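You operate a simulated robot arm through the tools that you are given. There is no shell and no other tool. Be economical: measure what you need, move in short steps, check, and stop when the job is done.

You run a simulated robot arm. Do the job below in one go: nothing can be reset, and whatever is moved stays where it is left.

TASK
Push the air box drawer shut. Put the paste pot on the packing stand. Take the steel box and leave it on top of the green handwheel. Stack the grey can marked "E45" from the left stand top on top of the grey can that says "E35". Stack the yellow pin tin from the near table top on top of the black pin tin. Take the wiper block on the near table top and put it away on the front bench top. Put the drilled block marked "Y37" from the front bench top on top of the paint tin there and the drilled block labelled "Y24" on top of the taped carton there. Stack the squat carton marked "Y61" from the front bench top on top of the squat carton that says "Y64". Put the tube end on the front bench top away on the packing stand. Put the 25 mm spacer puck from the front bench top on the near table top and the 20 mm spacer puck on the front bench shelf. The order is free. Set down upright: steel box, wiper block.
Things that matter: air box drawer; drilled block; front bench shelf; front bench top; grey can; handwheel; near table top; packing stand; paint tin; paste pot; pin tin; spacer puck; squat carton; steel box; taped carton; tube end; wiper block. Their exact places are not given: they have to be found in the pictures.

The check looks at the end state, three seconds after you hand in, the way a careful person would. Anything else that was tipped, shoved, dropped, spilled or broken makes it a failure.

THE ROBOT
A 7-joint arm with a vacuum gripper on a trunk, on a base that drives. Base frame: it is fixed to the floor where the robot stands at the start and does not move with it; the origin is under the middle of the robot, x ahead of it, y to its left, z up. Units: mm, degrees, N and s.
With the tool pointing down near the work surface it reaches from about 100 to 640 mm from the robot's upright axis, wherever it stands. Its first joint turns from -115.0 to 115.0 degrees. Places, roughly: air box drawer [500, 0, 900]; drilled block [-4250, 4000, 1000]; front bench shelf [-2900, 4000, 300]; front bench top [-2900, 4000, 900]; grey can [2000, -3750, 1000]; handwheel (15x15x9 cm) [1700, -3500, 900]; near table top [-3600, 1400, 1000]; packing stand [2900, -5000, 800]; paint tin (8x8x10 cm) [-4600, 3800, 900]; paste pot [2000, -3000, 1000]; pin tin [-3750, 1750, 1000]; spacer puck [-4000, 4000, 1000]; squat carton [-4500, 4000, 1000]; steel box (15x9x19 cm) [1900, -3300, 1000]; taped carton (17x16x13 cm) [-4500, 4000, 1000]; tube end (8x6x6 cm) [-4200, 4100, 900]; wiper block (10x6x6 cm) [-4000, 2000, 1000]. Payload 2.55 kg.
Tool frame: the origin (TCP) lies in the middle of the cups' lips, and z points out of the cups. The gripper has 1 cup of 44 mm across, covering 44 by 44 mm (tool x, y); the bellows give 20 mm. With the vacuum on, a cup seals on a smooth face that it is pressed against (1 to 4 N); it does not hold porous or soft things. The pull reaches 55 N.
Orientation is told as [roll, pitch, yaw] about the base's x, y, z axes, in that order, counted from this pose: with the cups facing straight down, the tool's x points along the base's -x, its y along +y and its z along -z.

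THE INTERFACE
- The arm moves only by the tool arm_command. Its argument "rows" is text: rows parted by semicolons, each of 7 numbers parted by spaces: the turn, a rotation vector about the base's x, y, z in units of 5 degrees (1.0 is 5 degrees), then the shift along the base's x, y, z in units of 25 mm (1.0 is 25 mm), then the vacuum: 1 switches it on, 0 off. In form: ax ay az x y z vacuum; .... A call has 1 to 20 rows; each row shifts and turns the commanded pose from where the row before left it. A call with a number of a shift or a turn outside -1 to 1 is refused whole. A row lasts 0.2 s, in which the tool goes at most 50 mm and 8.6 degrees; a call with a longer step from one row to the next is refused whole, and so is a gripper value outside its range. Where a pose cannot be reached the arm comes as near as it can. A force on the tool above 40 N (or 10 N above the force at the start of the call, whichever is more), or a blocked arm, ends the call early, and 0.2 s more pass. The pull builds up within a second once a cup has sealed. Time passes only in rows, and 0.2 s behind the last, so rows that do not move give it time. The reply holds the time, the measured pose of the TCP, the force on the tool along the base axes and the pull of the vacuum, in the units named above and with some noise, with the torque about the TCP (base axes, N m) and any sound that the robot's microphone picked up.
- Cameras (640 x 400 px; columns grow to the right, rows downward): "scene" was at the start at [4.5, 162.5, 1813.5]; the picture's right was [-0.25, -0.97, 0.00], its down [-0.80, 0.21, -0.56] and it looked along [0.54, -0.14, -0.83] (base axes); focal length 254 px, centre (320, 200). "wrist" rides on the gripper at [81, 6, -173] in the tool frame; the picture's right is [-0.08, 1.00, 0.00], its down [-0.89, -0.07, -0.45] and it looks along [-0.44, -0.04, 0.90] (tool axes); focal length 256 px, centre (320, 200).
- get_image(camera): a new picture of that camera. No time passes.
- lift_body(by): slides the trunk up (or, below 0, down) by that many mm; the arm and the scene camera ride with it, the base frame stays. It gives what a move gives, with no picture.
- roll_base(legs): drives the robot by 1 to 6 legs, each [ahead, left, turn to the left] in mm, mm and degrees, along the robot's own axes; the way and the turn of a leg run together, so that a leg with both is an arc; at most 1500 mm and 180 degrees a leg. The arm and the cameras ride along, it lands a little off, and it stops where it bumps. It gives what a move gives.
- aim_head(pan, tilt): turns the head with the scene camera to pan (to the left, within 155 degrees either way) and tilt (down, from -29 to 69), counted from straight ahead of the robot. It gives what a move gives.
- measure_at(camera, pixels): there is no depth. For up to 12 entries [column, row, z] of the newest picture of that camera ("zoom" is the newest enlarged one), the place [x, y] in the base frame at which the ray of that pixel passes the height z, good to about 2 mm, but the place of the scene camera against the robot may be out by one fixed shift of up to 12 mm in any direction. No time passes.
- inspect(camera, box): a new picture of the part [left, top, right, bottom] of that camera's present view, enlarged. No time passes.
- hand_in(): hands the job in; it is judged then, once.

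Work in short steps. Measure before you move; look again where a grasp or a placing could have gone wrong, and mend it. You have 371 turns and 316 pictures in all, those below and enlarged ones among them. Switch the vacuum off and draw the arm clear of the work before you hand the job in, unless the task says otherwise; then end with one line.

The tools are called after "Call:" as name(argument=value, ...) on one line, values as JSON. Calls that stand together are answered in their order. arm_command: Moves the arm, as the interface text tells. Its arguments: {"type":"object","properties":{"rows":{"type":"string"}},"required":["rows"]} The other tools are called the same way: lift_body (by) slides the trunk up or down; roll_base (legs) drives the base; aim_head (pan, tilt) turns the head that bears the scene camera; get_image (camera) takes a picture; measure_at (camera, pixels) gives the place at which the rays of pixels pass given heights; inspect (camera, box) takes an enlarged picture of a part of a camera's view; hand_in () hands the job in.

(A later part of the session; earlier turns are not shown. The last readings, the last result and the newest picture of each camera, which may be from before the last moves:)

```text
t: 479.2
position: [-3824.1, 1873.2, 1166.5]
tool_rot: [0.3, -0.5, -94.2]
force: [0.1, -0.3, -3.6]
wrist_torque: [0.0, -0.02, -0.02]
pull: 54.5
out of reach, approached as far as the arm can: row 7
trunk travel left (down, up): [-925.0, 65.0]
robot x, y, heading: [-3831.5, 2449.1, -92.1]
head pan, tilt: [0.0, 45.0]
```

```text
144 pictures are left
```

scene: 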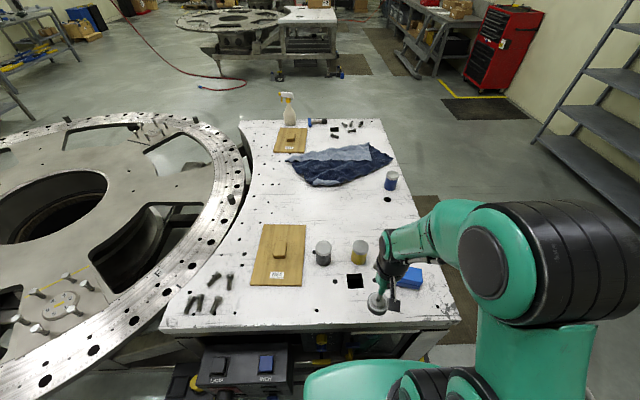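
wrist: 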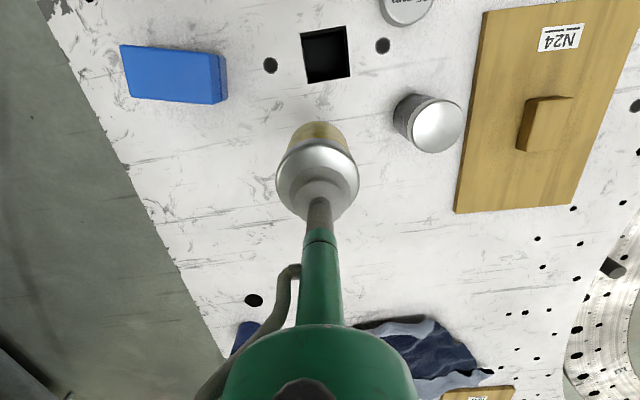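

I raise the trunk 40 mm for clearance and re-measure the black lid.

Call:
lift_body(by=40)

Call:
inspect(camera="wrist", box=[370, 70, 490, 170])

```text
t: 480.1
position: [-3824.4, 1872.3, 1206.9]
tool_rot: [0.3, -0.6, -94.2]
force: [1.1, -0.4, -4.2]
wrist_torque: [0.01, 0.04, 0.01]
pull: 54.2
trunk travel left (down, up): [-965.0, 25.0]
robot x, y, heading: [-3834.3, 2447.0, -91.8]
head pan, tilt: [0.0, 45.0]
```

```text
4.00 times, centred on (430, 120) of wrist
```

zoom: 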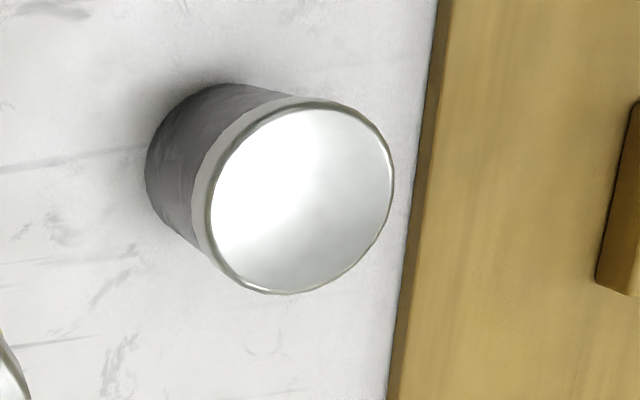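

The lid's centre is zoom (301,198). I measure it at 1037.

Call:
measure_at(camera="zoom", pixels=[[301, 198, 1037], [208, 198, 1037], [393, 198, 1037], [301, 102, 1037], [301, 294, 1037], [200, 165, 941]])

```text
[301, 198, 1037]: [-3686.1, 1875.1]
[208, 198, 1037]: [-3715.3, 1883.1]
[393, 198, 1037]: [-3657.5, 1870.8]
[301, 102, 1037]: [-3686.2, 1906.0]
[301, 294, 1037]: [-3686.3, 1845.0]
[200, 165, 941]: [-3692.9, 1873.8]
```

Black lid centre ≈ (-3687,1876); the yellow tin's centre sits ~6 mm toward +y of the cup. I shift the base 50 mm left (+x) and 12 ahead, raise the trunk fully, and lower the arm a bit to stay in reach.

Call:
roll_base(legs=[[12, 50, 0]])

Call:
lift_body(by=24)

Call:
arm_command(rows="0 0 0 0 0 -1 1;0 0 0 0 0 -0.8 1;0 0 0 0 0 0 1")

```text
t: 481.0
position: [-3778.0, 1858.4, 1206.8]
tool_rot: [0.3, -0.6, -94.3]
force: [0.0, -1.1, -3.8]
wrist_torque: [0.02, 0.02, 0.02]
pull: 54.9
trunk travel left (down, up): [-965.0, 25.0]
robot x, y, heading: [-3783.4, 2438.5, -91.8]
head pan, tilt: [0.0, 45.0]
```

```text
t: 481.7
position: [-3774.2, 1857.7, 1230.6]
tool_rot: [0.2, -0.6, -94.3]
force: [0.0, 0.1, -3.4]
wrist_torque: [0.01, 0.05, 0.03]
pull: 55.5
trunk travel left (down, up): [-989.0, 1.0]
robot x, y, heading: [-3786.4, 2433.6, -91.4]
head pan, tilt: [0.0, 45.0]
```

```text
t: 482.5
position: [-3777.7, 1856.8, 1185.7]
tool_rot: [0.4, -0.5, -94.2]
force: [1.0, 0.2, -4.2]
wrist_torque: [-0.04, -0.02, 0.03]
pull: 55.0
trunk travel left (down, up): [-989.0, 1.0]
robot x, y, heading: [-3783.0, 2439.1, -91.8]
head pan, tilt: [0.0, 45.0]
```

I move over the black tin.

Call:
arm_command(rows="0 0 0 0.92 0.13 0 1;0 0 0 0.92 0.13 0 1;0 0 0 0.92 0.13 0 1;0 0 0 0.92 0.13 0 1;0 0 0 0 0 -0.6 1;0 0 0 0 0 0 1")

Call:
get_image(camera="wrist")

Call:
inspect(camera="scene", box=[280, 180, 420, 290])

```text
t: 483.9
position: [-3685.7, 1874.2, 1169.6]
tool_rot: [0.3, -0.6, -94.3]
force: [-0.4, 0.2, -3.5]
wrist_torque: [-0.05, 0.03, 0.01]
pull: 55.0
trunk travel left (down, up): [-989.0, 1.0]
robot x, y, heading: [-3783.8, 2435.0, -92.0]
head pan, tilt: [0.0, 45.0]
```

```text
142 pictures are left
```

wrist: 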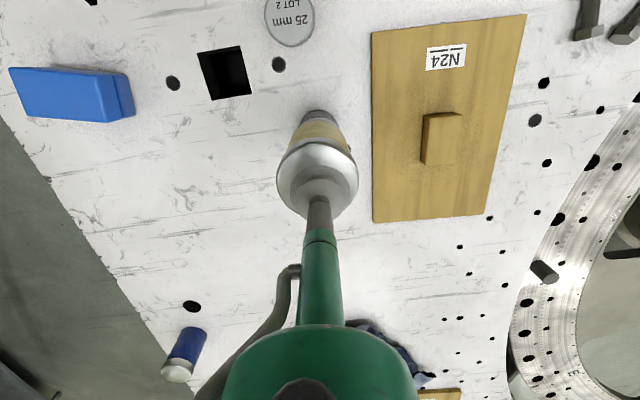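

```text
3.64 times, centred on (350, 235) of scene
```

zoom: 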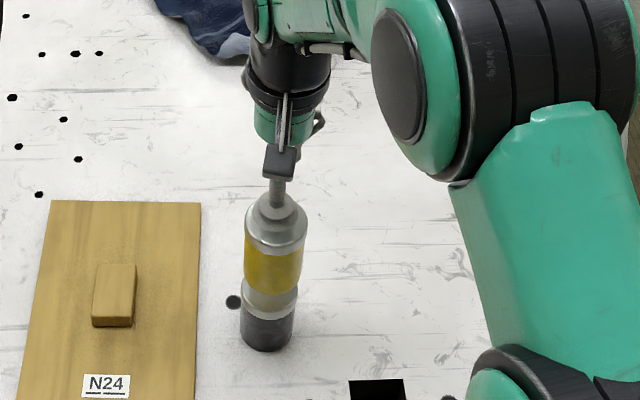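

I check alignment in the wrist zoom.

Call:
inspect(camera="wrist", box=[260, 95, 380, 185])

Call:
inspect(camera="scene", box=[320, 220, 360, 280])

```text
4.44 times, centred on (320, 140) of wrist
```

zoom: 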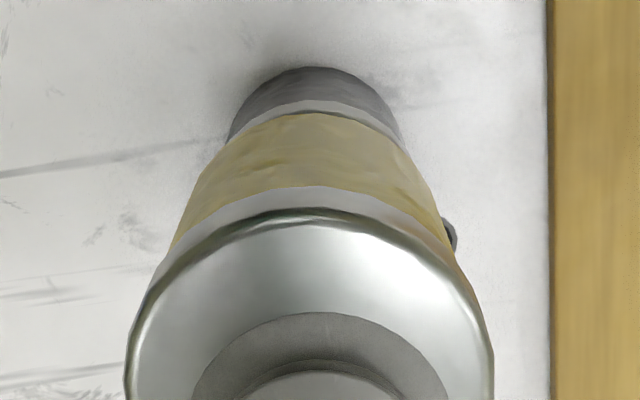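

```text
6.67 times, centred on (340, 250) of scene
```

zoom: 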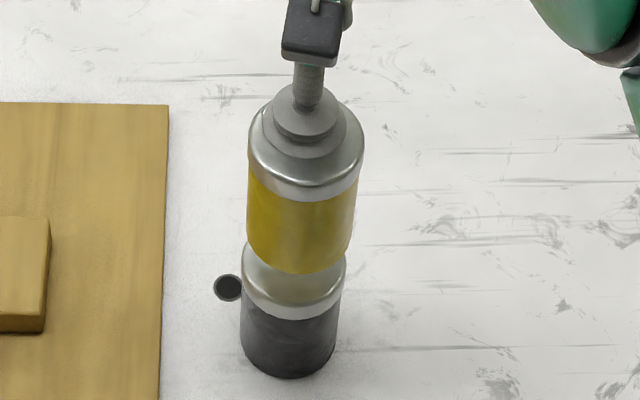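

Aligned within ~3 mm; I shift -3 mm in y and lower stepwise (contact expected near TCP 1135).

Call:
arm_command(rows="0 0 0 0 -0.12 -0.5 1;0 0 0 0 0 -0.4 1;0 0 0 0 0 -0.2 1;0 0 0 0 0 0 1;0 0 0 0 0 0 1")

```text
t: 485.1
position: [-3684.0, 1870.6, 1143.4]
tool_rot: [0.3, -0.6, -94.2]
force: [0.7, 0.2, -3.6]
wrist_torque: [-0.01, 0.01, 0.01]
pull: 55.3
trunk travel left (down, up): [-989.0, 1.0]
robot x, y, heading: [-3782.9, 2435.7, -92.1]
head pan, tilt: [0.0, 45.0]
```

Free at 1143; 3 mm steps.

Call:
arm_command(rows="0 0 0 0 0 -0.12 1;0 0 0 0 0 -0.12 1;0 0 0 0 0 0 1;0 0 0 0 0 0 1")

```text
t: 486.1
position: [-3683.1, 1869.6, 1136.2]
tool_rot: [0.3, -0.6, -94.3]
force: [0.1, 0.3, -4.5]
wrist_torque: [-0.02, -0.01, -0.01]
pull: 55.1
trunk travel left (down, up): [-989.0, 1.0]
robot x, y, heading: [-3780.0, 2439.6, -91.8]
head pan, tilt: [0.0, 45.0]
```

Still hanging; continue.

Call:
arm_command(rows="0 0 0 0 0 -0.12 1;0 0 0 0 0 0 1;0 0 0 0 0 0 1")

```text
t: 486.9
position: [-3682.6, 1869.0, 1134.8]
tool_rot: [0.4, -0.6, -94.3]
force: [-0.5, -0.6, -3.6]
wrist_torque: [0.0, -0.02, -0.01]
pull: 55.5
trunk travel left (down, up): [-989.0, 1.0]
robot x, y, heading: [-3784.3, 2431.8, -91.9]
head pan, tilt: [0.0, 45.0]
```

Call:
arm_command(rows="0 0 0 -0.08 0 -0.1 1;0 0 0 0 0 -0.08 1;0 0 0 0 0 0 1;0 0 0 0 0 0 1")

```text
t: 487.9
position: [-3685.1, 1869.1, 1128.2]
tool_rot: [0.3, -0.6, -94.2]
force: [0.4, -1.2, -3.5]
wrist_torque: [-0.03, -0.01, 0.01]
pull: 55.1
trunk travel left (down, up): [-989.0, 1.0]
robot x, y, heading: [-3777.1, 2434.5, -92.1]
head pan, tilt: [0.0, 45.0]
```

No contact yet at 1128; I go on in 2.5 mm steps and glance at the gap.

Call:
arm_command(rows="0 0 0 0 0 -0.1 1;0 0 0 0 0 0 1;0 0 0 0 0 0 1")

Call:
inspect(camera="scene", box=[320, 220, 360, 280])

```text
t: 488.7
position: [-3685.0, 1868.9, 1127.2]
tool_rot: [0.2, -0.6, -94.3]
force: [0.8, 0.6, -3.3]
wrist_torque: [-0.01, -0.01, 0.01]
pull: 54.7
trunk travel left (down, up): [-989.0, 1.0]
robot x, y, heading: [-3784.8, 2433.7, -92.0]
head pan, tilt: [0.0, 45.0]
```

```text
6.67 times, centred on (340, 250) of scene
```

zoom: 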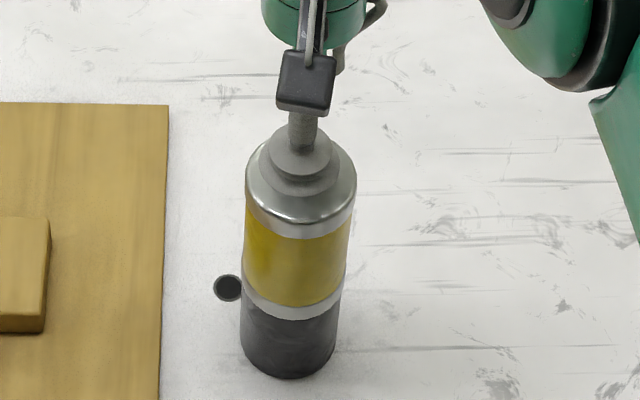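

It is a hair above the lid. I lower 2 mm at a time.

Call:
arm_command(rows="0 0 0 0 0 -0.08 1;0 0 0 0 0 0 1;0 0 0 0 0 0 1")

```text
t: 489.5
position: [-3685.7, 1868.1, 1126.9]
tool_rot: [0.3, -0.7, -94.3]
force: [0.1, 0.3, 1.4]
wrist_torque: [-0.07, 0.13, 0.04]
pull: 54.5
trunk travel left (down, up): [-989.0, 1.0]
robot x, y, heading: [-3782.0, 2433.4, -91.7]
head pan, tilt: [0.0, 45.0]
```

Contact (+1.4 N). I release, wait, and lift.

Call:
arm_command(rows="0 0 0 0 0 0 0;0 0 0 0 0 0 0;0 0 0 0 0 0 0;0 0 0 0 0 0 0;0 0 0 0 0 0 0;0 0 0 0 0 0.2 0;0 0 0 0 0 0.4 0;0 0 0 0 0.5 0.3 0;0 0 0 0 1 0.3 0;0 0 0 0 1 0 0;0 0 0 0 1 0 0")

Call:
inspect(camera="scene", box=[280, 200, 420, 300])

Call:
get_image(camera="wrist")

```text
t: 491.9
position: [-3685.9, 1957.8, 1155.9]
tool_rot: [0.2, -0.7, -94.3]
force: [0.7, -0.5, -0.2]
wrist_torque: [-0.03, -0.03, -0.03]
pull: 0.1
trunk travel left (down, up): [-989.0, 1.0]
robot x, y, heading: [-3785.3, 2433.6, -92.1]
head pan, tilt: [0.0, 45.0]
```

```text
4.00 times, centred on (350, 250) of scene
```

zoom: 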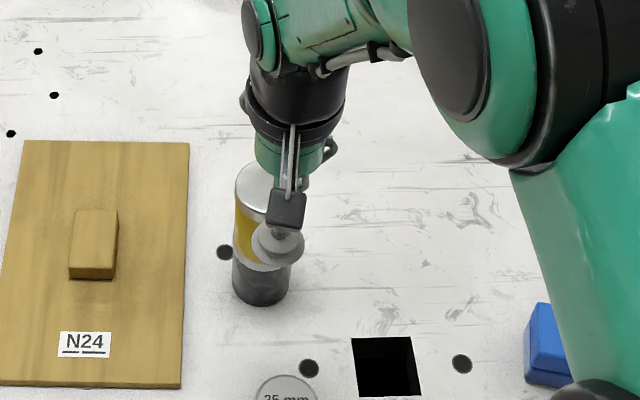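

```text
136 pictures are left
```

wrist: 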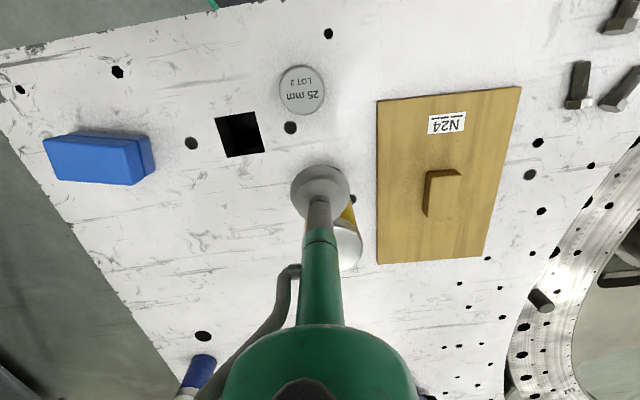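

The tins are stacked well. Now the blue wiper block at (98,158): I measure its top at z≈1001.

Call:
inspect(camera="wrist", box=[30, 110, 190, 210])

Call:
measure_at(camera="wrist", pixels=[[43, 141, 1001], [126, 145, 1001], [134, 185, 1001], [55, 178, 1001], [92, 161, 1001]])

```text
4.00 times, centred on (110, 160) of wrist
```

zoom: 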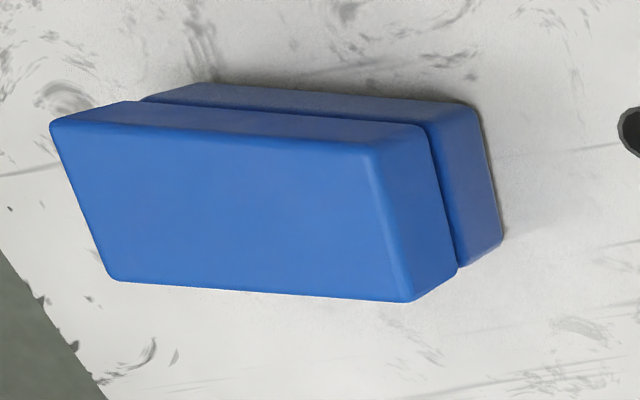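

```text
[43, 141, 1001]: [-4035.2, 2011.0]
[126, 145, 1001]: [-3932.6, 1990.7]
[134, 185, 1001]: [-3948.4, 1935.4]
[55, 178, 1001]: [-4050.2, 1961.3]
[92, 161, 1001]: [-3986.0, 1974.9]
```

Wiper top centre ≈ (-3992,1974). I move above it.

Call:
arm_command(rows="0 0 0 -0.94 0.05 0 0;0 0 0 -0.94 0.05 0 0;0 0 0 -0.94 0.05 0 0;0 0 0 -0.94 0.05 0 0;0 0 0 -0.94 0.05 0 0;0 0 0 -0.94 0.05 0 0;0 0 0 -0.94 0.05 0 0;0 0 0 -0.94 0.05 0 0;0 0 0 -0.94 0.05 0 0;0 0 0 -0.94 0.05 0 0;0 0 0 -0.94 0.05 0 0;0 0 0 -0.94 0.05 0 0;0 0 0 -0.94 0.05 0 0;0 0 0 0 0 -1 0;0 0 0 0 0 -1 0;0 0 0 0 0 0 0")

Call:
get_image(camera="wrist")

```text
t: 495.3
position: [-3991.1, 1970.4, 1105.8]
tool_rot: [0.3, -0.7, -94.3]
force: [-0.4, 0.2, 0.3]
wrist_torque: [-0.01, -0.01, 0.02]
pull: 0.1
trunk travel left (down, up): [-989.0, 1.0]
robot x, y, heading: [-3782.9, 2432.9, -91.6]
head pan, tilt: [0.0, 45.0]
```

```text
134 pictures are left
```

wrist: 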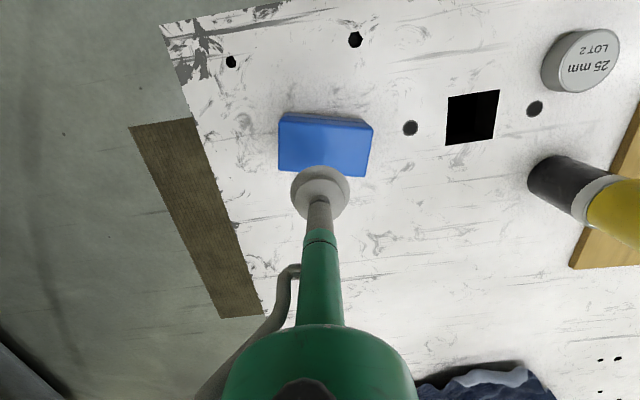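

The block's top corners show at (282,116), (368,127), (364,176), (280,171). I measure them.

Call:
measure_at(camera="wrist", pixels=[[281, 118, 1001], [368, 127, 1001], [364, 176, 1001], [279, 171, 1001], [322, 147, 1001]])

Call:
inspect(camera="wrist", box=[260, 100, 390, 190])

```text
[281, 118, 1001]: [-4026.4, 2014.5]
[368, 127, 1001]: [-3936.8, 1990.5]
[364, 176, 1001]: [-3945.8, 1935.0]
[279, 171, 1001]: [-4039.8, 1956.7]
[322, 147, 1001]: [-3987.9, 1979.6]
```

```text
4.44 times, centred on (325, 145) of wrist
```

zoom: 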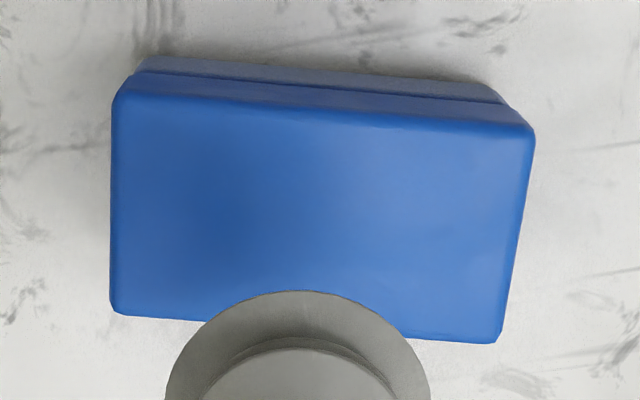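

Top centre ≈ (-3987,1976). I descend with the vacuum on.

Call:
arm_command(rows="0 0 0 0.17 0.23 -1 0;0 0 0 0 0 -1 0;0 0 0 0 0 -0.8 1;0 0 0 0 0 -0.6 1;0 0 0 0 0 -0.3 1;0 0 0 0 0 -0.2 1;0 0 0 0 0 0 1;0 0 0 0 0 0 1")

```text
t: 497.1
position: [-3987.4, 1978.0, 1009.4]
tool_rot: [0.3, -0.8, -94.3]
force: [1.5, -1.2, 12.3]
wrist_torque: [0.31, 0.04, -0.04]
pull: 54.9
trunk travel left (down, up): [-989.0, 1.0]
robot x, y, heading: [-3779.9, 2439.2, -91.9]
head pan, tilt: [0.0, 45.0]
```

Sealed. I lift, retract, back away and turn round to the front bench.

Call:
arm_command(rows="0 0 0 0 0 0.3 1;0 0 0 0 0 0.8 1;0 0 0 0 0 1 1;0 0 0 0.3 0.6 1 1;0 0 0 0.6 0.8 1 1;0 0 0 0.6 0.8 1 1;0 0 0 0.6 0.8 1 1;0 0 0 0.6 0.8 0.5 1;0 0 0 0.6 0.8 0 1;0 0 0 0.6 0.8 0 1;0 0 0 0.6 0.6 0 1;0 0 0 0.6 0 0 1;0 0 0 0.6 0 0 1;0 0 0 0.6 0 0 1")

Call:
roll_base(legs=[[-430, 0, 0], [0, 0, 180], [100, 400, 0]])

Call:
get_image(camera="scene")

```text
t: 500.1
position: [-3831.4, 2126.6, 1171.4]
tool_rot: [0.4, -0.6, -94.2]
force: [0.2, 0.1, -0.5]
wrist_torque: [0.04, 0.01, 0.0]
pull: 55.1
trunk travel left (down, up): [-989.0, 1.0]
robot x, y, heading: [-3783.3, 2436.8, -91.8]
head pan, tilt: [0.0, 45.0]
```

```text
t: 512.1
position: [-4092.2, 3298.3, 1171.5]
tool_rot: [0.3, -0.6, 82.8]
force: [-0.2, -0.9, -2.2]
wrist_torque: [0.0, 0.01, 0.02]
pull: 55.2
trunk travel left (down, up): [-989.0, 1.0]
robot x, y, heading: [-4154.2, 2989.3, 85.5]
head pan, tilt: [0.0, 45.0]
```

```text
132 pictures are left
```

scene: 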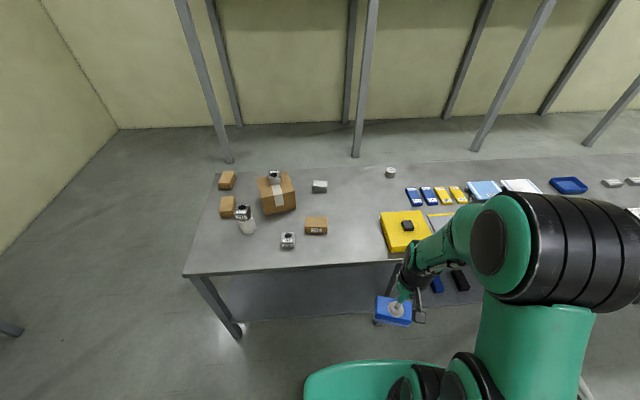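

The wiper block hangs well. I straighten to 90° and drive up to the bench.

Call:
roll_base(legs=[[0, 0, 4.5], [310, 20, 0]])

Call:
get_image(camera="wrist")

Call:
get_image(camera="scene")

```text
t: 514.6
position: [-4140.3, 3609.1, 1170.5]
tool_rot: [0.3, -0.6, 87.7]
force: [0.8, 0.2, -0.6]
wrist_torque: [-0.02, 0.03, 0.0]
pull: 55.1
trunk travel left (down, up): [-989.0, 1.0]
robot x, y, heading: [-4175.0, 3298.3, 90.0]
head pan, tilt: [0.0, 45.0]
```

```text
131 pictures are left
```

wrist: 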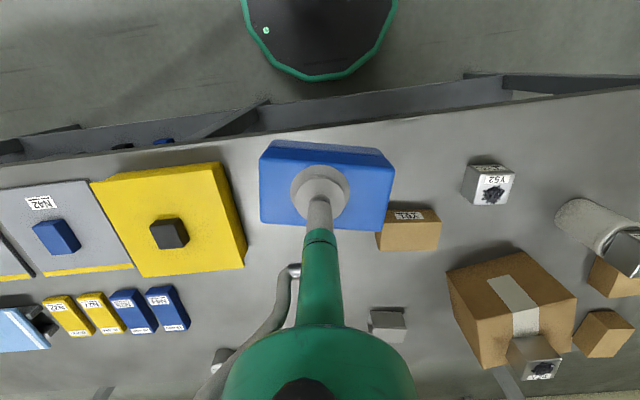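

```text
130 pictures are left
```

scene: 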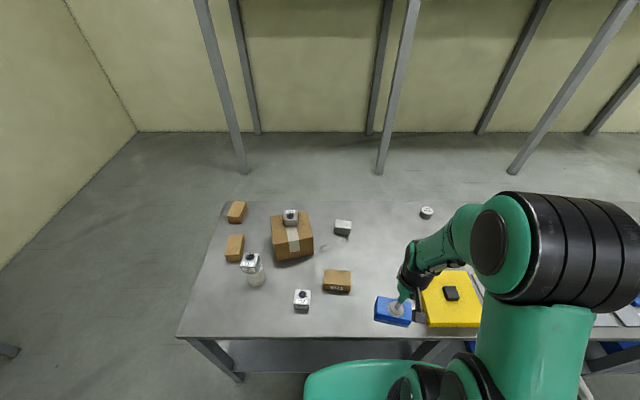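

I measure free room between the yellow box (247,262) and carton Y61 (378,240).

Call:
measure_at(camera="wrist", pixels=[[247, 262, 950], [218, 165, 950], [378, 250, 940], [440, 250, 940], [436, 208, 940], [372, 310, 960], [230, 260, 900]])

```text
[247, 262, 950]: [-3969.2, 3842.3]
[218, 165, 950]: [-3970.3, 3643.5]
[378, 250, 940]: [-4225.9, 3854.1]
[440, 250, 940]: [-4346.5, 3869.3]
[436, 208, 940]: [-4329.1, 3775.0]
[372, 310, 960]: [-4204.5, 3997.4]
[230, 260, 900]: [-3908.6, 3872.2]
```

The gap centre is x≈-4100. I place the wiper at (-4105,3770): move over and lower to z≈995.

Call:
arm_command(rows="0 0 0 0.2 0.92 0 1;0 0 0 0.2 0.92 0 1;0 0 0 0.2 0.92 0 1;0 0 0 0.2 0.92 0 1;0 0 0 0.2 0.92 0 1;0 0 0 0.2 0.92 0 1;0 0 0 0.2 0.92 0 1;0 0 0 0 0 -1 1;0 0 0 0 0 -1 1;0 0 0 0 0 -1 1;0 0 0 0 0 -1 1;0 0 0 0 0 -1 1;0 0 0 0 0 -1 1;0 0 0 0 0 -1 1;0 0 0 0 0 0 1")

Call:
get_image(camera="wrist")

```text
t: 517.9
position: [-4104.0, 3770.5, 996.3]
tool_rot: [0.3, -0.5, 87.6]
force: [0.3, 0.9, -2.0]
wrist_torque: [0.0, -0.02, -0.02]
pull: 54.6
trunk travel left (down, up): [-989.0, 1.0]
robot x, y, heading: [-4174.6, 3296.2, 89.8]
head pan, tilt: [0.0, 45.0]
```

```text
129 pictures are left
```

wrist: 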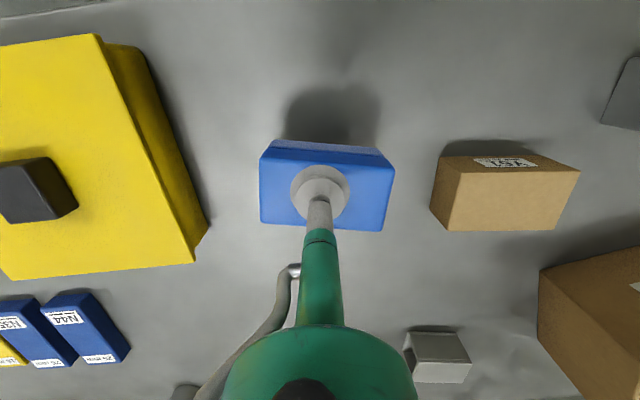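

Clear on both sides. I lower in small steps to contact (expected ≈969).

Call:
arm_command(rows="0 0 0 0 0 -0.5 1;0 0 0 0 0 -0.3 1;0 0 0 0 0 -0.15 1;0 0 0 0 0 0 1;0 0 0 0 0 0 1")

```text
t: 519.0
position: [-4104.9, 3771.2, 973.2]
tool_rot: [0.2, -0.6, 87.6]
force: [0.9, 0.0, -1.2]
wrist_torque: [0.01, 0.0, 0.01]
pull: 55.2
trunk travel left (down, up): [-989.0, 1.0]
robot x, y, heading: [-4178.9, 3297.0, 90.0]
head pan, tilt: [0.0, 45.0]
```

Call:
arm_command(rows="0 0 0 0 0 -0.1 1;0 0 0 0 0 -0.1 1;0 0 0 0 0 0 1;0 0 0 0 0 0 1")

```text
t: 520.0
position: [-4105.0, 3770.5, 968.3]
tool_rot: [0.3, -0.6, 87.5]
force: [-0.5, -0.1, -0.9]
wrist_torque: [-0.02, -0.03, 0.01]
pull: 55.0
trunk travel left (down, up): [-989.0, 1.0]
robot x, y, heading: [-4174.4, 3298.1, 90.1]
head pan, tilt: [0.0, 45.0]
```

No contact yet; 2.5 mm more at a time.

Call:
arm_command(rows="0 0 0 0 0 -0.1 1;0 0 0 0 0 -0.1 1;0 0 0 0 0 0 1;0 0 0 0 0 0 1")

```text
t: 521.0
position: [-4105.4, 3770.8, 963.7]
tool_rot: [0.4, -0.6, 87.6]
force: [-0.8, 0.3, -1.0]
wrist_torque: [0.0, -0.02, -0.02]
pull: 55.1
trunk travel left (down, up): [-989.0, 1.0]
robot x, y, heading: [-4178.8, 3302.4, 90.2]
head pan, tilt: [0.0, 45.0]
```

Call:
arm_command(rows="0 0 0 0 0 -0.1 1;0 0 0 0 0 -0.1 1;0 0 0 0 0 0 1;0 0 0 0 0 0 1")

Call:
inspect(camera="scene", box=[360, 230, 460, 320])

```text
t: 522.0
position: [-4105.0, 3772.3, 958.2]
tool_rot: [0.2, -0.8, 87.7]
force: [-1.9, 1.0, 16.3]
wrist_torque: [-0.42, -0.08, -0.03]
pull: 55.2
trunk travel left (down, up): [-989.0, 1.0]
robot x, y, heading: [-4178.8, 3297.7, 90.0]
head pan, tilt: [0.0, 45.0]
```

```text
4.44 times, centred on (410, 275) of scene
```

zoom: 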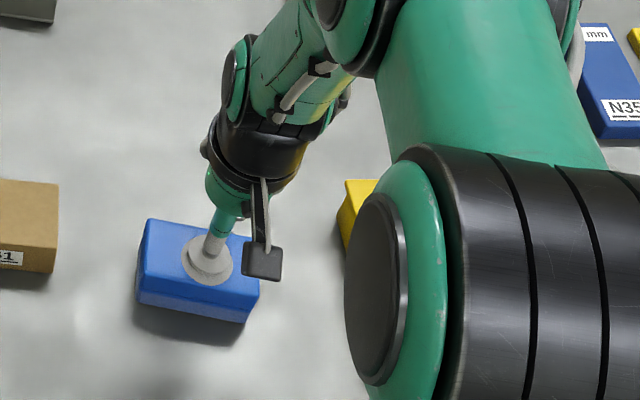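

Contact at 958. I ease up, release, and lift.

Call:
arm_command(rows="0 0 0 0 0 0.05 1;0 0 0 0 0 0 0;0 0 0 0 0 0 0;0 0 0 0 0 0 0;0 0 0 0 0 0 0;0 0 0 0 0 0 0;0 0 0 0 0 0.3 0;0 0 0 0 0 0.6 0;0 0 0 0 0 1 0;0 0 0 0 0 1 0;0 0 0 0 0 1 0;0 0 0 0 0 0 0")

Call:
get_image(camera="wrist")

```text
t: 524.6
position: [-4104.2, 3772.1, 1058.8]
tool_rot: [0.3, -0.5, 87.5]
force: [-0.2, -0.4, -0.5]
wrist_torque: [0.0, 0.01, 0.01]
pull: 0.1
trunk travel left (down, up): [-989.0, 1.0]
robot x, y, heading: [-4176.6, 3298.7, 90.2]
head pan, tilt: [0.0, 45.0]
```

```text
127 pictures are left
```

wrist: 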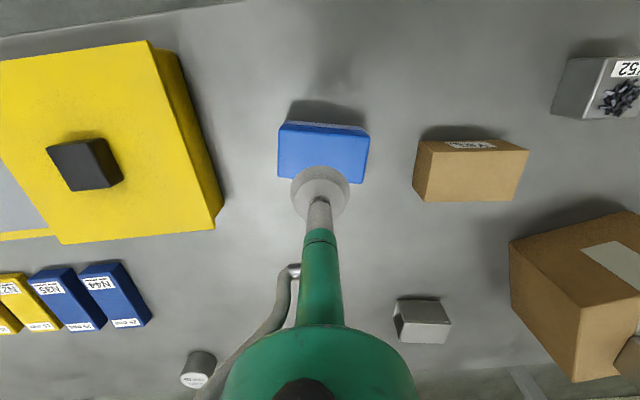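

The wiper block stands upright. Next is carton Y61 at (470,172); I zoom and measure its top.

Call:
inspect(camera="wrist", box=[400, 120, 540, 220])

```text
4.00 times, centred on (470, 170) of wrist
```

zoom: 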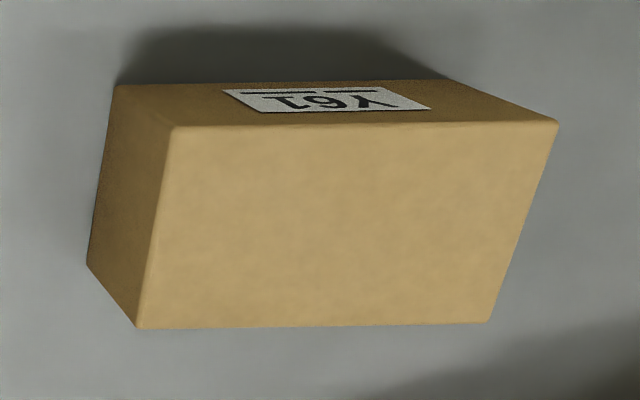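

The top face corners in the zoom are (173,126), (558,123), (490,322), (138,327). I measure them at 945 and 955, and the base corners.

Call:
measure_at(camera="zoom", pixels=[[173, 126, 945], [558, 123, 945], [490, 322, 945], [138, 327, 945], [173, 126, 955], [558, 123, 955], [490, 322, 955], [138, 327, 955], [118, 84, 900], [88, 263, 900]])

```text
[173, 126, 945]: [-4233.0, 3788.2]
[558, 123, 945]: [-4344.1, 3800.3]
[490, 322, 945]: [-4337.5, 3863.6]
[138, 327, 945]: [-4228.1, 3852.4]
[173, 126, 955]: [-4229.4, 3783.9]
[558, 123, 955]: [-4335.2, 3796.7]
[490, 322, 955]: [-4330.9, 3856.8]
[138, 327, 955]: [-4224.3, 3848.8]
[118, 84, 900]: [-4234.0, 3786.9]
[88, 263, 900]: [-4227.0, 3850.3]
```

Y61's top is at z≈945, centre (-4286,3826). I move over it and descend with the vacuum on.

Call:
arm_command(rows="0 0 0 -0.91 0.27 0 0;0 0 0 -0.91 0.27 0 0;0 0 0 -0.91 0.27 0 0;0 0 0 -0.91 0.27 0 0;0 0 0 -0.91 0.27 0 0;0 0 0 -0.91 0.27 0 0;0 0 0 -0.91 0.27 0 0;0 0 0 -0.91 0.27 0 0;0 0 0 0 0 -1 0;0 0 0 0 0 -1 0;0 0 0 0 0 -1 0;0 0 0 0 0 -0.5 1;0 0 0 0 0 -0.4 1;0 0 0 0 0 -0.3 1;0 0 0 0 0 0 1;0 0 0 0 0 0 1;0 0 0 0 0 0 1")

```text
t: 528.2
position: [-4287.0, 3827.4, 952.0]
tool_rot: [0.3, -0.6, 87.6]
force: [-0.7, -0.6, 0.1]
wrist_torque: [0.01, 0.02, 0.0]
pull: 55.1
trunk travel left (down, up): [-989.0, 1.0]
robot x, y, heading: [-4178.8, 3298.0, 90.2]
head pan, tilt: [0.0, 45.0]
```

Sealed on Y61. I lift, retract, and drive round to the bench's left end facing +x.

Call:
arm_command(rows="0 0 0 0 0 0.4 1;0 0 0 0 0 1 1;0 0 0 0 0 1 1;0 0 0 0 -0.5 1 1;0 0 0 0.5 -1 1 1;0 0 0 0.5 -1 1 1;0 0 0 0.5 -1 1 1;0 0 0 0.5 -1 0.5 1;0 0 0 0.5 -1 0 1;0 0 0 0.5 -1 0 1;0 0 0 0.5 -1 0 1;0 0 0 0.5 -1 0 1")

Call:
roll_base(legs=[[-380, 0, 0], [0, 1300, 0], [0, 0, -90], [0, 1230, 0]])

Call:
aim_head(pan=0, tilt=45)

Call:
get_image(camera="scene")

```text
t: 530.9
position: [-4183.8, 3610.1, 1123.2]
tool_rot: [0.3, -0.6, 87.6]
force: [0.3, 0.0, -2.7]
wrist_torque: [0.04, 0.02, -0.03]
pull: 55.0
trunk travel left (down, up): [-989.0, 1.0]
robot x, y, heading: [-4174.0, 3297.5, 90.1]
head pan, tilt: [0.0, 45.0]
```

```text
t: 549.2
position: [-5159.6, 4179.4, 1123.0]
tool_rot: [0.3, -0.6, -3.1]
force: [-0.3, -0.1, -1.9]
wrist_torque: [0.01, 0.01, 0.0]
pull: 54.9
trunk travel left (down, up): [-989.0, 1.0]
robot x, y, heading: [-5470.0, 4175.2, -0.6]
head pan, tilt: [0.0, 45.0]
```

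```text
t: 549.8
position: [-5159.4, 4179.1, 1123.3]
tool_rot: [0.4, -0.6, -3.0]
force: [-0.4, -0.1, -2.5]
wrist_torque: [0.01, 0.0, -0.03]
pull: 54.6
trunk travel left (down, up): [-989.0, 1.0]
robot x, y, heading: [-5471.8, 4175.8, -0.4]
head pan, tilt: [0.0, 45.0]
```

```text
125 pictures are left
```

scene: 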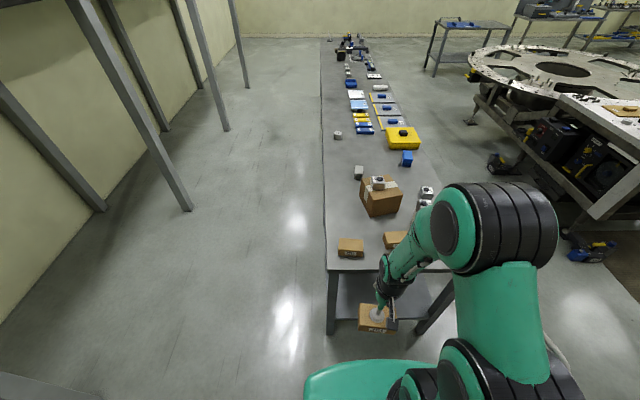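

Y64 shows at (350,248). I drive 290 mm ahead to the bench's end.

Call:
roll_base(legs=[[290, 0, 0]])

Call:
get_image(camera="wrist")

Call:
get_image(camera="scene")

```text
t: 551.8
position: [-4866.4, 4178.3, 1123.0]
tool_rot: [0.3, -0.6, -2.8]
force: [-0.1, -0.5, -1.0]
wrist_torque: [-0.02, 0.05, -0.01]
pull: 55.0
trunk travel left (down, up): [-989.0, 1.0]
robot x, y, heading: [-5179.7, 4171.5, -0.5]
head pan, tilt: [0.0, 45.0]
```

```text
124 pictures are left
```

wrist: 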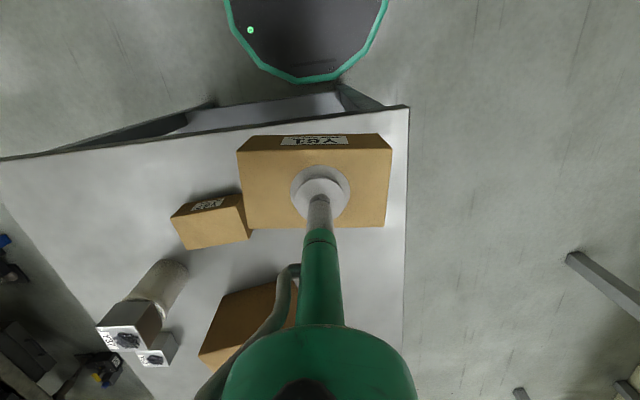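

```text
123 pictures are left
```

scene: 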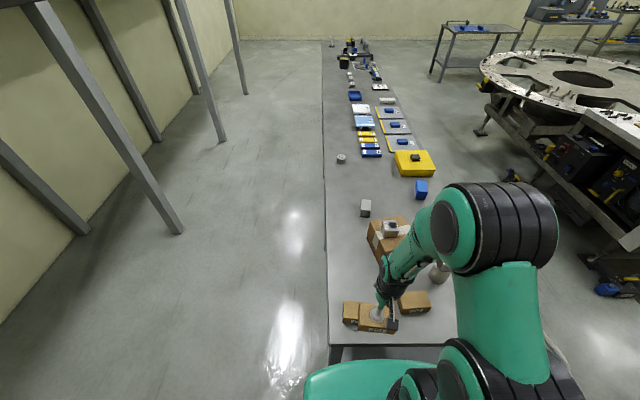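

Y64 is hidden under the held carton. I swing the arm 175 mm toward -y to view it.

Call:
arm_command(rows="0 0 0 0 -1 0 1;0 0 0 0 -1 0 1;0 0 0 0 -1 0 1;0 0 0 0 -1 0 1;0 0 0 0 -1 0 1;0 0 0 0 -1 0 1;0 0 0 0 -1 0 1;0 0 0 0 0 0 1")

Call:
get_image(camera="wrist")

```text
t: 553.6
position: [-4866.1, 4002.2, 1121.9]
tool_rot: [0.3, -0.5, -2.7]
force: [-0.3, -0.4, -1.6]
wrist_torque: [0.0, 0.0, 0.0]
pull: 55.1
trunk travel left (down, up): [-989.0, 1.0]
robot x, y, heading: [-5176.6, 4170.0, -0.5]
head pan, tilt: [0.0, 45.0]
```

```text
122 pictures are left
```

wrist: 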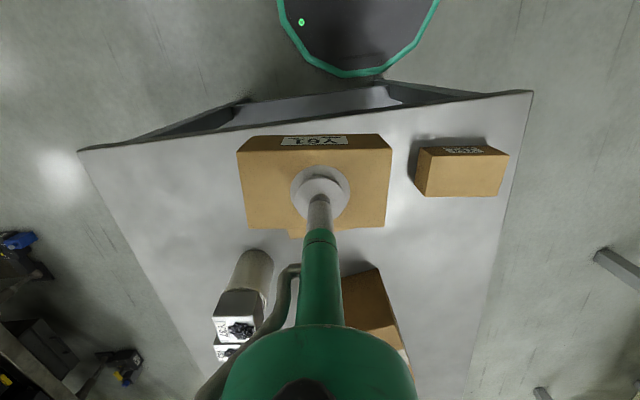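

I zoom on Y64 at (462,170) to measure its top corners.

Call:
inspect(camera="wrist", box=[400, 125, 520, 215])

```text
4.44 times, centred on (460, 170) of wrist
```

zoom: 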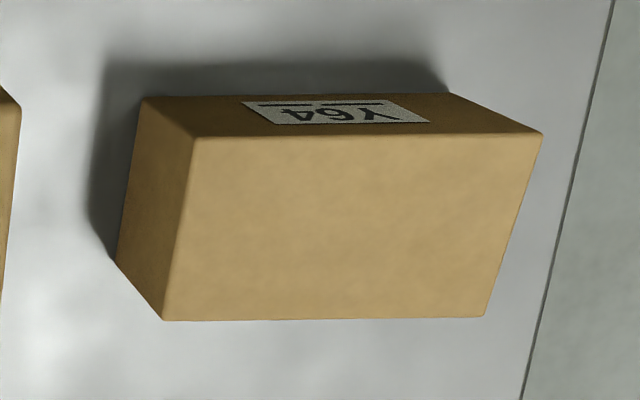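

Corners: (196,138), (541,134), (484,316), (163,320). I measure at 945 and the near-left base (140,98) at 900; also held carton edges for yaw.

Call:
measure_at(camera="zoom", pixels=[[196, 138, 945], [541, 134, 945], [484, 316, 945], [163, 320, 945], [140, 98, 900]])

Call:
measure_at(camera="wrist", pixels=[[237, 151, 1117], [391, 148, 1117], [386, 227, 1117], [245, 230, 1117]])

```text
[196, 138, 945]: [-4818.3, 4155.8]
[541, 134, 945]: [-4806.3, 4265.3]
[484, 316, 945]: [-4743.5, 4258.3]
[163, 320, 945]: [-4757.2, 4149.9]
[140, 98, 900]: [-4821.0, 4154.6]
```

```text
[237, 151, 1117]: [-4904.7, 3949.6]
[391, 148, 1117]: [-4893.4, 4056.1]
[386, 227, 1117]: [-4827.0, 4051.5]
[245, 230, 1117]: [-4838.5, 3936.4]
```

Y64's centre is (-4781,4207), same yaw as the held carton. I move there and lower to z≈1020.

Call:
arm_command(rows="0 0 0 0.38 0.92 0 1;0 0 0 0.38 0.92 0 1;0 0 0 0.38 0.92 0 1;0 0 0 0.38 0.92 0 1;0 0 0 0.38 0.92 0 1;0 0 0 0.38 0.92 0 1;0 0 0 0.38 0.92 0 1;0 0 0 0.38 0.92 0 1;0 0 0 0.38 0.92 0 1;0 0 0 0 0 -1 1;0 0 0 0 0 -1 1;0 0 0 0 0 -1 1;0 0 0 0 0 -1 1;0 0 0 0 0 0 1;0 0 0 0 0 0 1")

Call:
get_image(camera="wrist")

Call:
inspect(camera="scene", box=[320, 260, 440, 340])

```text
t: 556.8
position: [-4780.4, 4210.1, 1023.0]
tool_rot: [0.3, -0.4, -2.8]
force: [0.7, -0.5, -1.2]
wrist_torque: [0.01, -0.04, 0.0]
pull: 55.1
trunk travel left (down, up): [-989.0, 1.0]
robot x, y, heading: [-5179.4, 4175.9, -0.5]
head pan, tilt: [0.0, 45.0]
```

```text
120 pictures are left
```

wrist: 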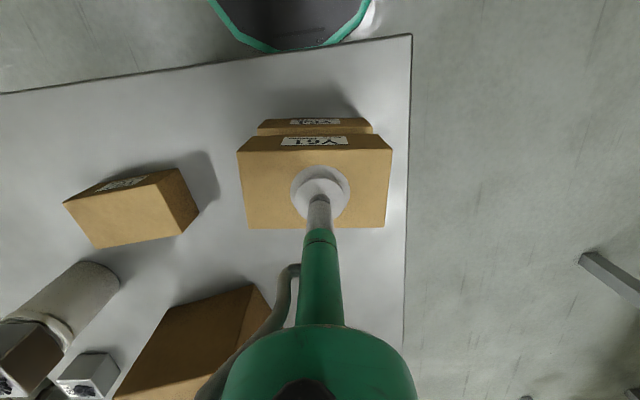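

```text
5.00 times, centred on (380, 300) of scene
```

zoom: 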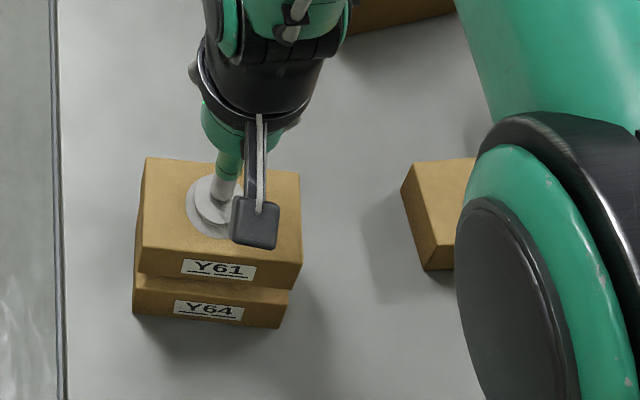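

The cartons line up. I lower to contact (expected ≈997).

Call:
arm_command(rows="0 0 0 0 0 -0.4 1;0 0 0 0 0 -0.3 1;0 0 0 0 0 -0.15 1;0 0 0 0 0 0 1;0 0 0 0 0 0 1")

```text
t: 558.0
position: [-4780.6, 4208.7, 1000.5]
tool_rot: [0.3, -0.6, -2.8]
force: [-0.5, 0.8, -2.3]
wrist_torque: [0.04, 0.0, 0.04]
pull: 54.9
trunk travel left (down, up): [-989.0, 1.0]
robot x, y, heading: [-5178.2, 4172.2, -0.3]
head pan, tilt: [0.0, 45.0]
```

Call:
arm_command(rows="0 0 0 0 0 -0.1 1;0 0 0 0 0 -0.1 1;0 0 0 0 0 0 1;0 0 0 0 0 0 1")

```text
t: 559.0
position: [-4780.4, 4208.6, 997.8]
tool_rot: [0.4, -1.0, -2.7]
force: [2.3, -3.7, 23.6]
wrist_torque: [-0.36, 0.41, 0.02]
pull: 54.7
trunk travel left (down, up): [-989.0, 1.0]
robot x, y, heading: [-5179.5, 4169.9, -0.3]
head pan, tilt: [0.0, 45.0]
```

Contact. I ease up, release, wait, and lift away.

Call:
arm_command(rows="0 0 0 0 0 0.06 1;0 0 0 0 0 0 0;0 0 0 0 0 0 0;0 0 0 0 0 0 0;0 0 0 0 0 0 0;0 0 0 0 0 0 0;0 0 0 0 0 0.3 0;0 0 0 0 0 0.6 0;0 0 0 0 0 1 0;0 0 0 -0.5 0 1 0;0 0 0 -1 0 1 0;0 0 0 -1 0 1 0;0 0 0 -1 0 0 0;0 0 0 -1 0 0 0")

Call:
inspect(camera="scene", box=[320, 240, 460, 340])

Call:
get_image(camera="wrist")

```text
t: 562.0
position: [-4895.3, 4207.5, 1125.7]
tool_rot: [0.3, -0.8, -2.8]
force: [-0.5, 0.1, 0.4]
wrist_torque: [-0.02, -0.02, 0.01]
pull: 0.1
trunk travel left (down, up): [-989.0, 1.0]
robot x, y, heading: [-5178.4, 4172.8, -0.3]
head pan, tilt: [0.0, 45.0]
```

```text
4.00 times, centred on (390, 290) of scene
```

zoom: 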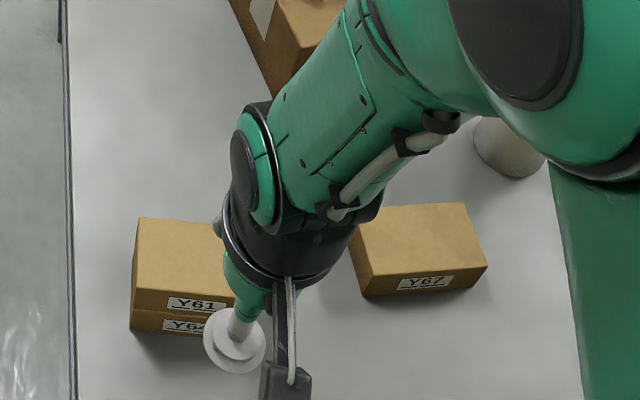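

```text
117 pictures are left
```

wrist: 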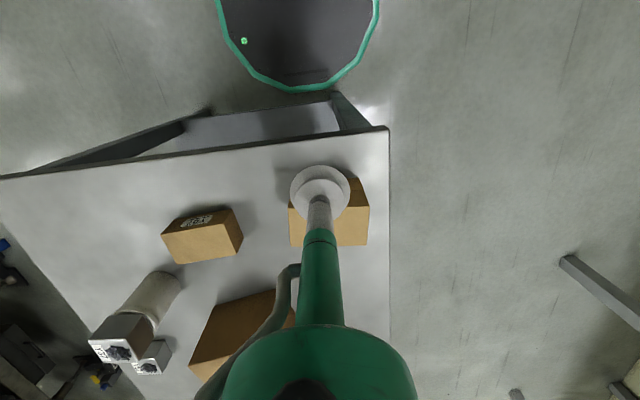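

Y61 sits on Y64. Last: the tube end. I drive round behind the bench to x≈-4240.

Call:
roll_base(legs=[[-220, 0, 0], [0, 830, 0], [0, 0, -90], [0, 1140, 0]])

Call:
get_image(camera="scene")

```text
t: 576.8
position: [-4266.4, 4727.1, 1123.6]
tool_rot: [0.2, -0.6, -93.6]
force: [0.1, 0.5, 0.0]
wrist_torque: [-0.03, 0.01, -0.01]
pull: 0.0
trunk travel left (down, up): [-989.0, 1.0]
robot x, y, heading: [-4294.9, 5013.6, -91.3]
head pan, tilt: [0.0, 45.0]
```

```text
116 pictures are left
```

scene: 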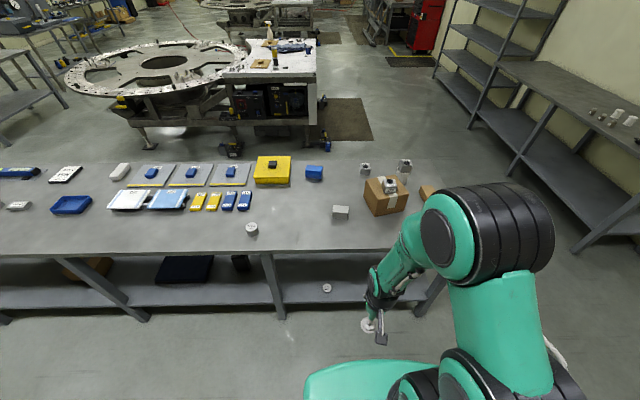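

I drive 370 mm ahead, 45 left, and view the tube with the wrist camera.

Call:
roll_base(legs=[[370, 45, 0]])

Call:
get_image(camera="wrist")

```text
t: 579.1
position: [-4230.4, 4367.2, 1124.7]
tool_rot: [0.3, -0.6, -94.1]
force: [-0.3, -0.3, 1.1]
wrist_torque: [0.02, 0.03, -0.03]
pull: 0.1
trunk travel left (down, up): [-989.0, 1.0]
robot x, y, heading: [-4255.6, 4652.8, -91.6]
head pan, tilt: [0.0, 45.0]
```

```text
115 pictures are left
```

wrist: 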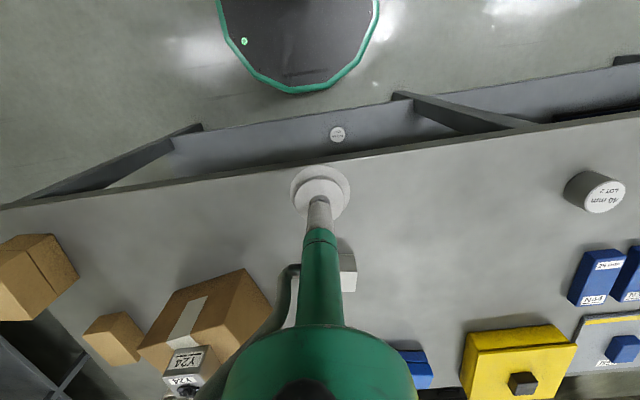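

The tube is under the forearm's line. I move the TCP over (-4238,4125) at z≈1050.

Call:
arm_command(rows="0 0 0 -0.03 -0.97 -0.3 0;0 0 0 -0.03 -0.97 -0.3 0;0 0 0 -0.03 -0.97 -0.3 0;0 0 0 -0.03 -0.97 -0.3 0;0 0 0 -0.03 -0.97 -0.3 0;0 0 0 -0.03 -0.97 -0.3 0;0 0 0 -0.03 -0.97 -0.3 0;0 0 0 -0.03 -0.97 -0.3 0;0 0 0 -0.03 -0.97 -0.3 0;0 0 0 -0.03 -0.97 -0.3 0;0 0 0 0 0 0 0")

Call:
get_image(camera="wrist")

```text
t: 581.5
position: [-4238.0, 4126.9, 1050.1]
tool_rot: [0.4, -0.6, -94.0]
force: [-0.9, 0.2, 0.7]
wrist_torque: [-0.04, -0.03, 0.05]
pull: 0.2
trunk travel left (down, up): [-989.0, 1.0]
robot x, y, heading: [-4258.9, 4651.4, -91.5]
head pan, tilt: [0.0, 45.0]
```

```text
114 pictures are left
```

wrist: 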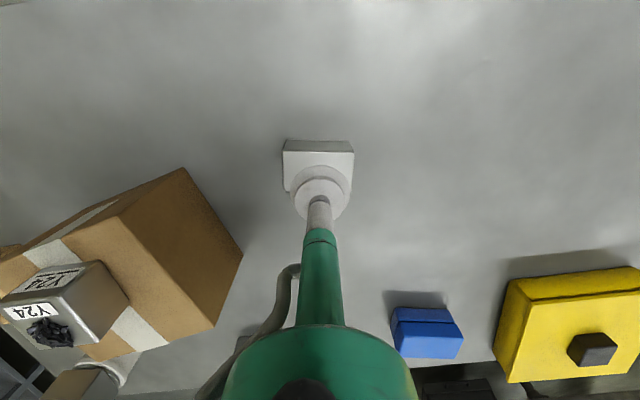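

Tube top near corners (283,151), (355,153); far corner (351,192). I zoom for the far edge and measure.

Call:
inspect(camera="wrist", box=[265, 125, 375, 225])

Call:
measure_at(camera="wrist", pixels=[[283, 151, 960], [355, 153, 960], [351, 192, 960], [284, 190, 960]])

```text
4.00 times, centred on (320, 175) of wrist
```

zoom: 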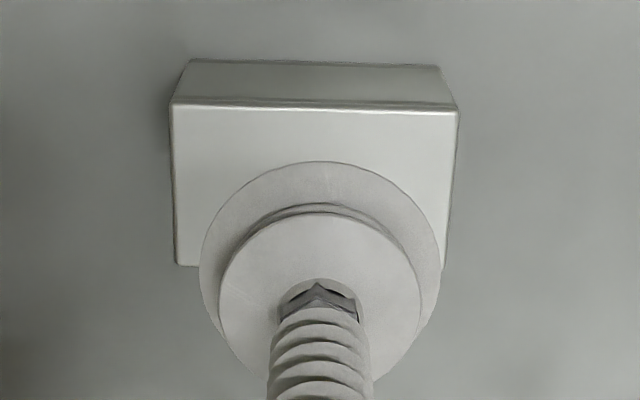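

```text
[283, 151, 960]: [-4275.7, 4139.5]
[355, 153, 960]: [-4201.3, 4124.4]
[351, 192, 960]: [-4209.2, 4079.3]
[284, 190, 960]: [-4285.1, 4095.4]
```

The top is only ~46 mm deep, so centring matters. I check its height with the base edge.

Call:
measure_at(camera="zoom", pixels=[[190, 60, 900], [437, 66, 900], [172, 105, 945], [457, 109, 945], [177, 265, 945], [172, 105, 955], [457, 109, 955], [177, 265, 955], [443, 265, 955]])

```text
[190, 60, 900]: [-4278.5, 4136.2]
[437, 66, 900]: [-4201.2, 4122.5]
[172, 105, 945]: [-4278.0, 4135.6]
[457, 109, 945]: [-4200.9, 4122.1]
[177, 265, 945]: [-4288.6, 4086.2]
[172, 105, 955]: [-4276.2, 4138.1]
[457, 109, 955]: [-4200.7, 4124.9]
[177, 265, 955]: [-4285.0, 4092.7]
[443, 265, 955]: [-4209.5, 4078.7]
```

Tube top z≈945, centre (-4245,4104). I centre on it and descend with the vacuum on.

Call:
arm_command(rows="0 0 0 -0.28 -0.92 -1 0;0 0 0 0 0 -1 0;0 0 0 0 0 -1 0;0 0 0 0 0 -0.4 1;0 0 0 0 0 -0.3 1;0 0 0 0 0 -0.2 1;0 0 0 0 0 0 1;0 0 0 0 0 0 1;0 0 0 0 0 0 1")

```text
t: 583.5
position: [-4245.1, 4101.6, 951.2]
tool_rot: [0.2, -0.6, -94.1]
force: [-0.3, 0.6, -0.6]
wrist_torque: [0.03, 0.01, 0.0]
pull: 54.8
trunk travel left (down, up): [-989.0, 1.0]
robot x, y, heading: [-4255.5, 4652.1, -91.7]
head pan, tilt: [0.0, 45.0]
```

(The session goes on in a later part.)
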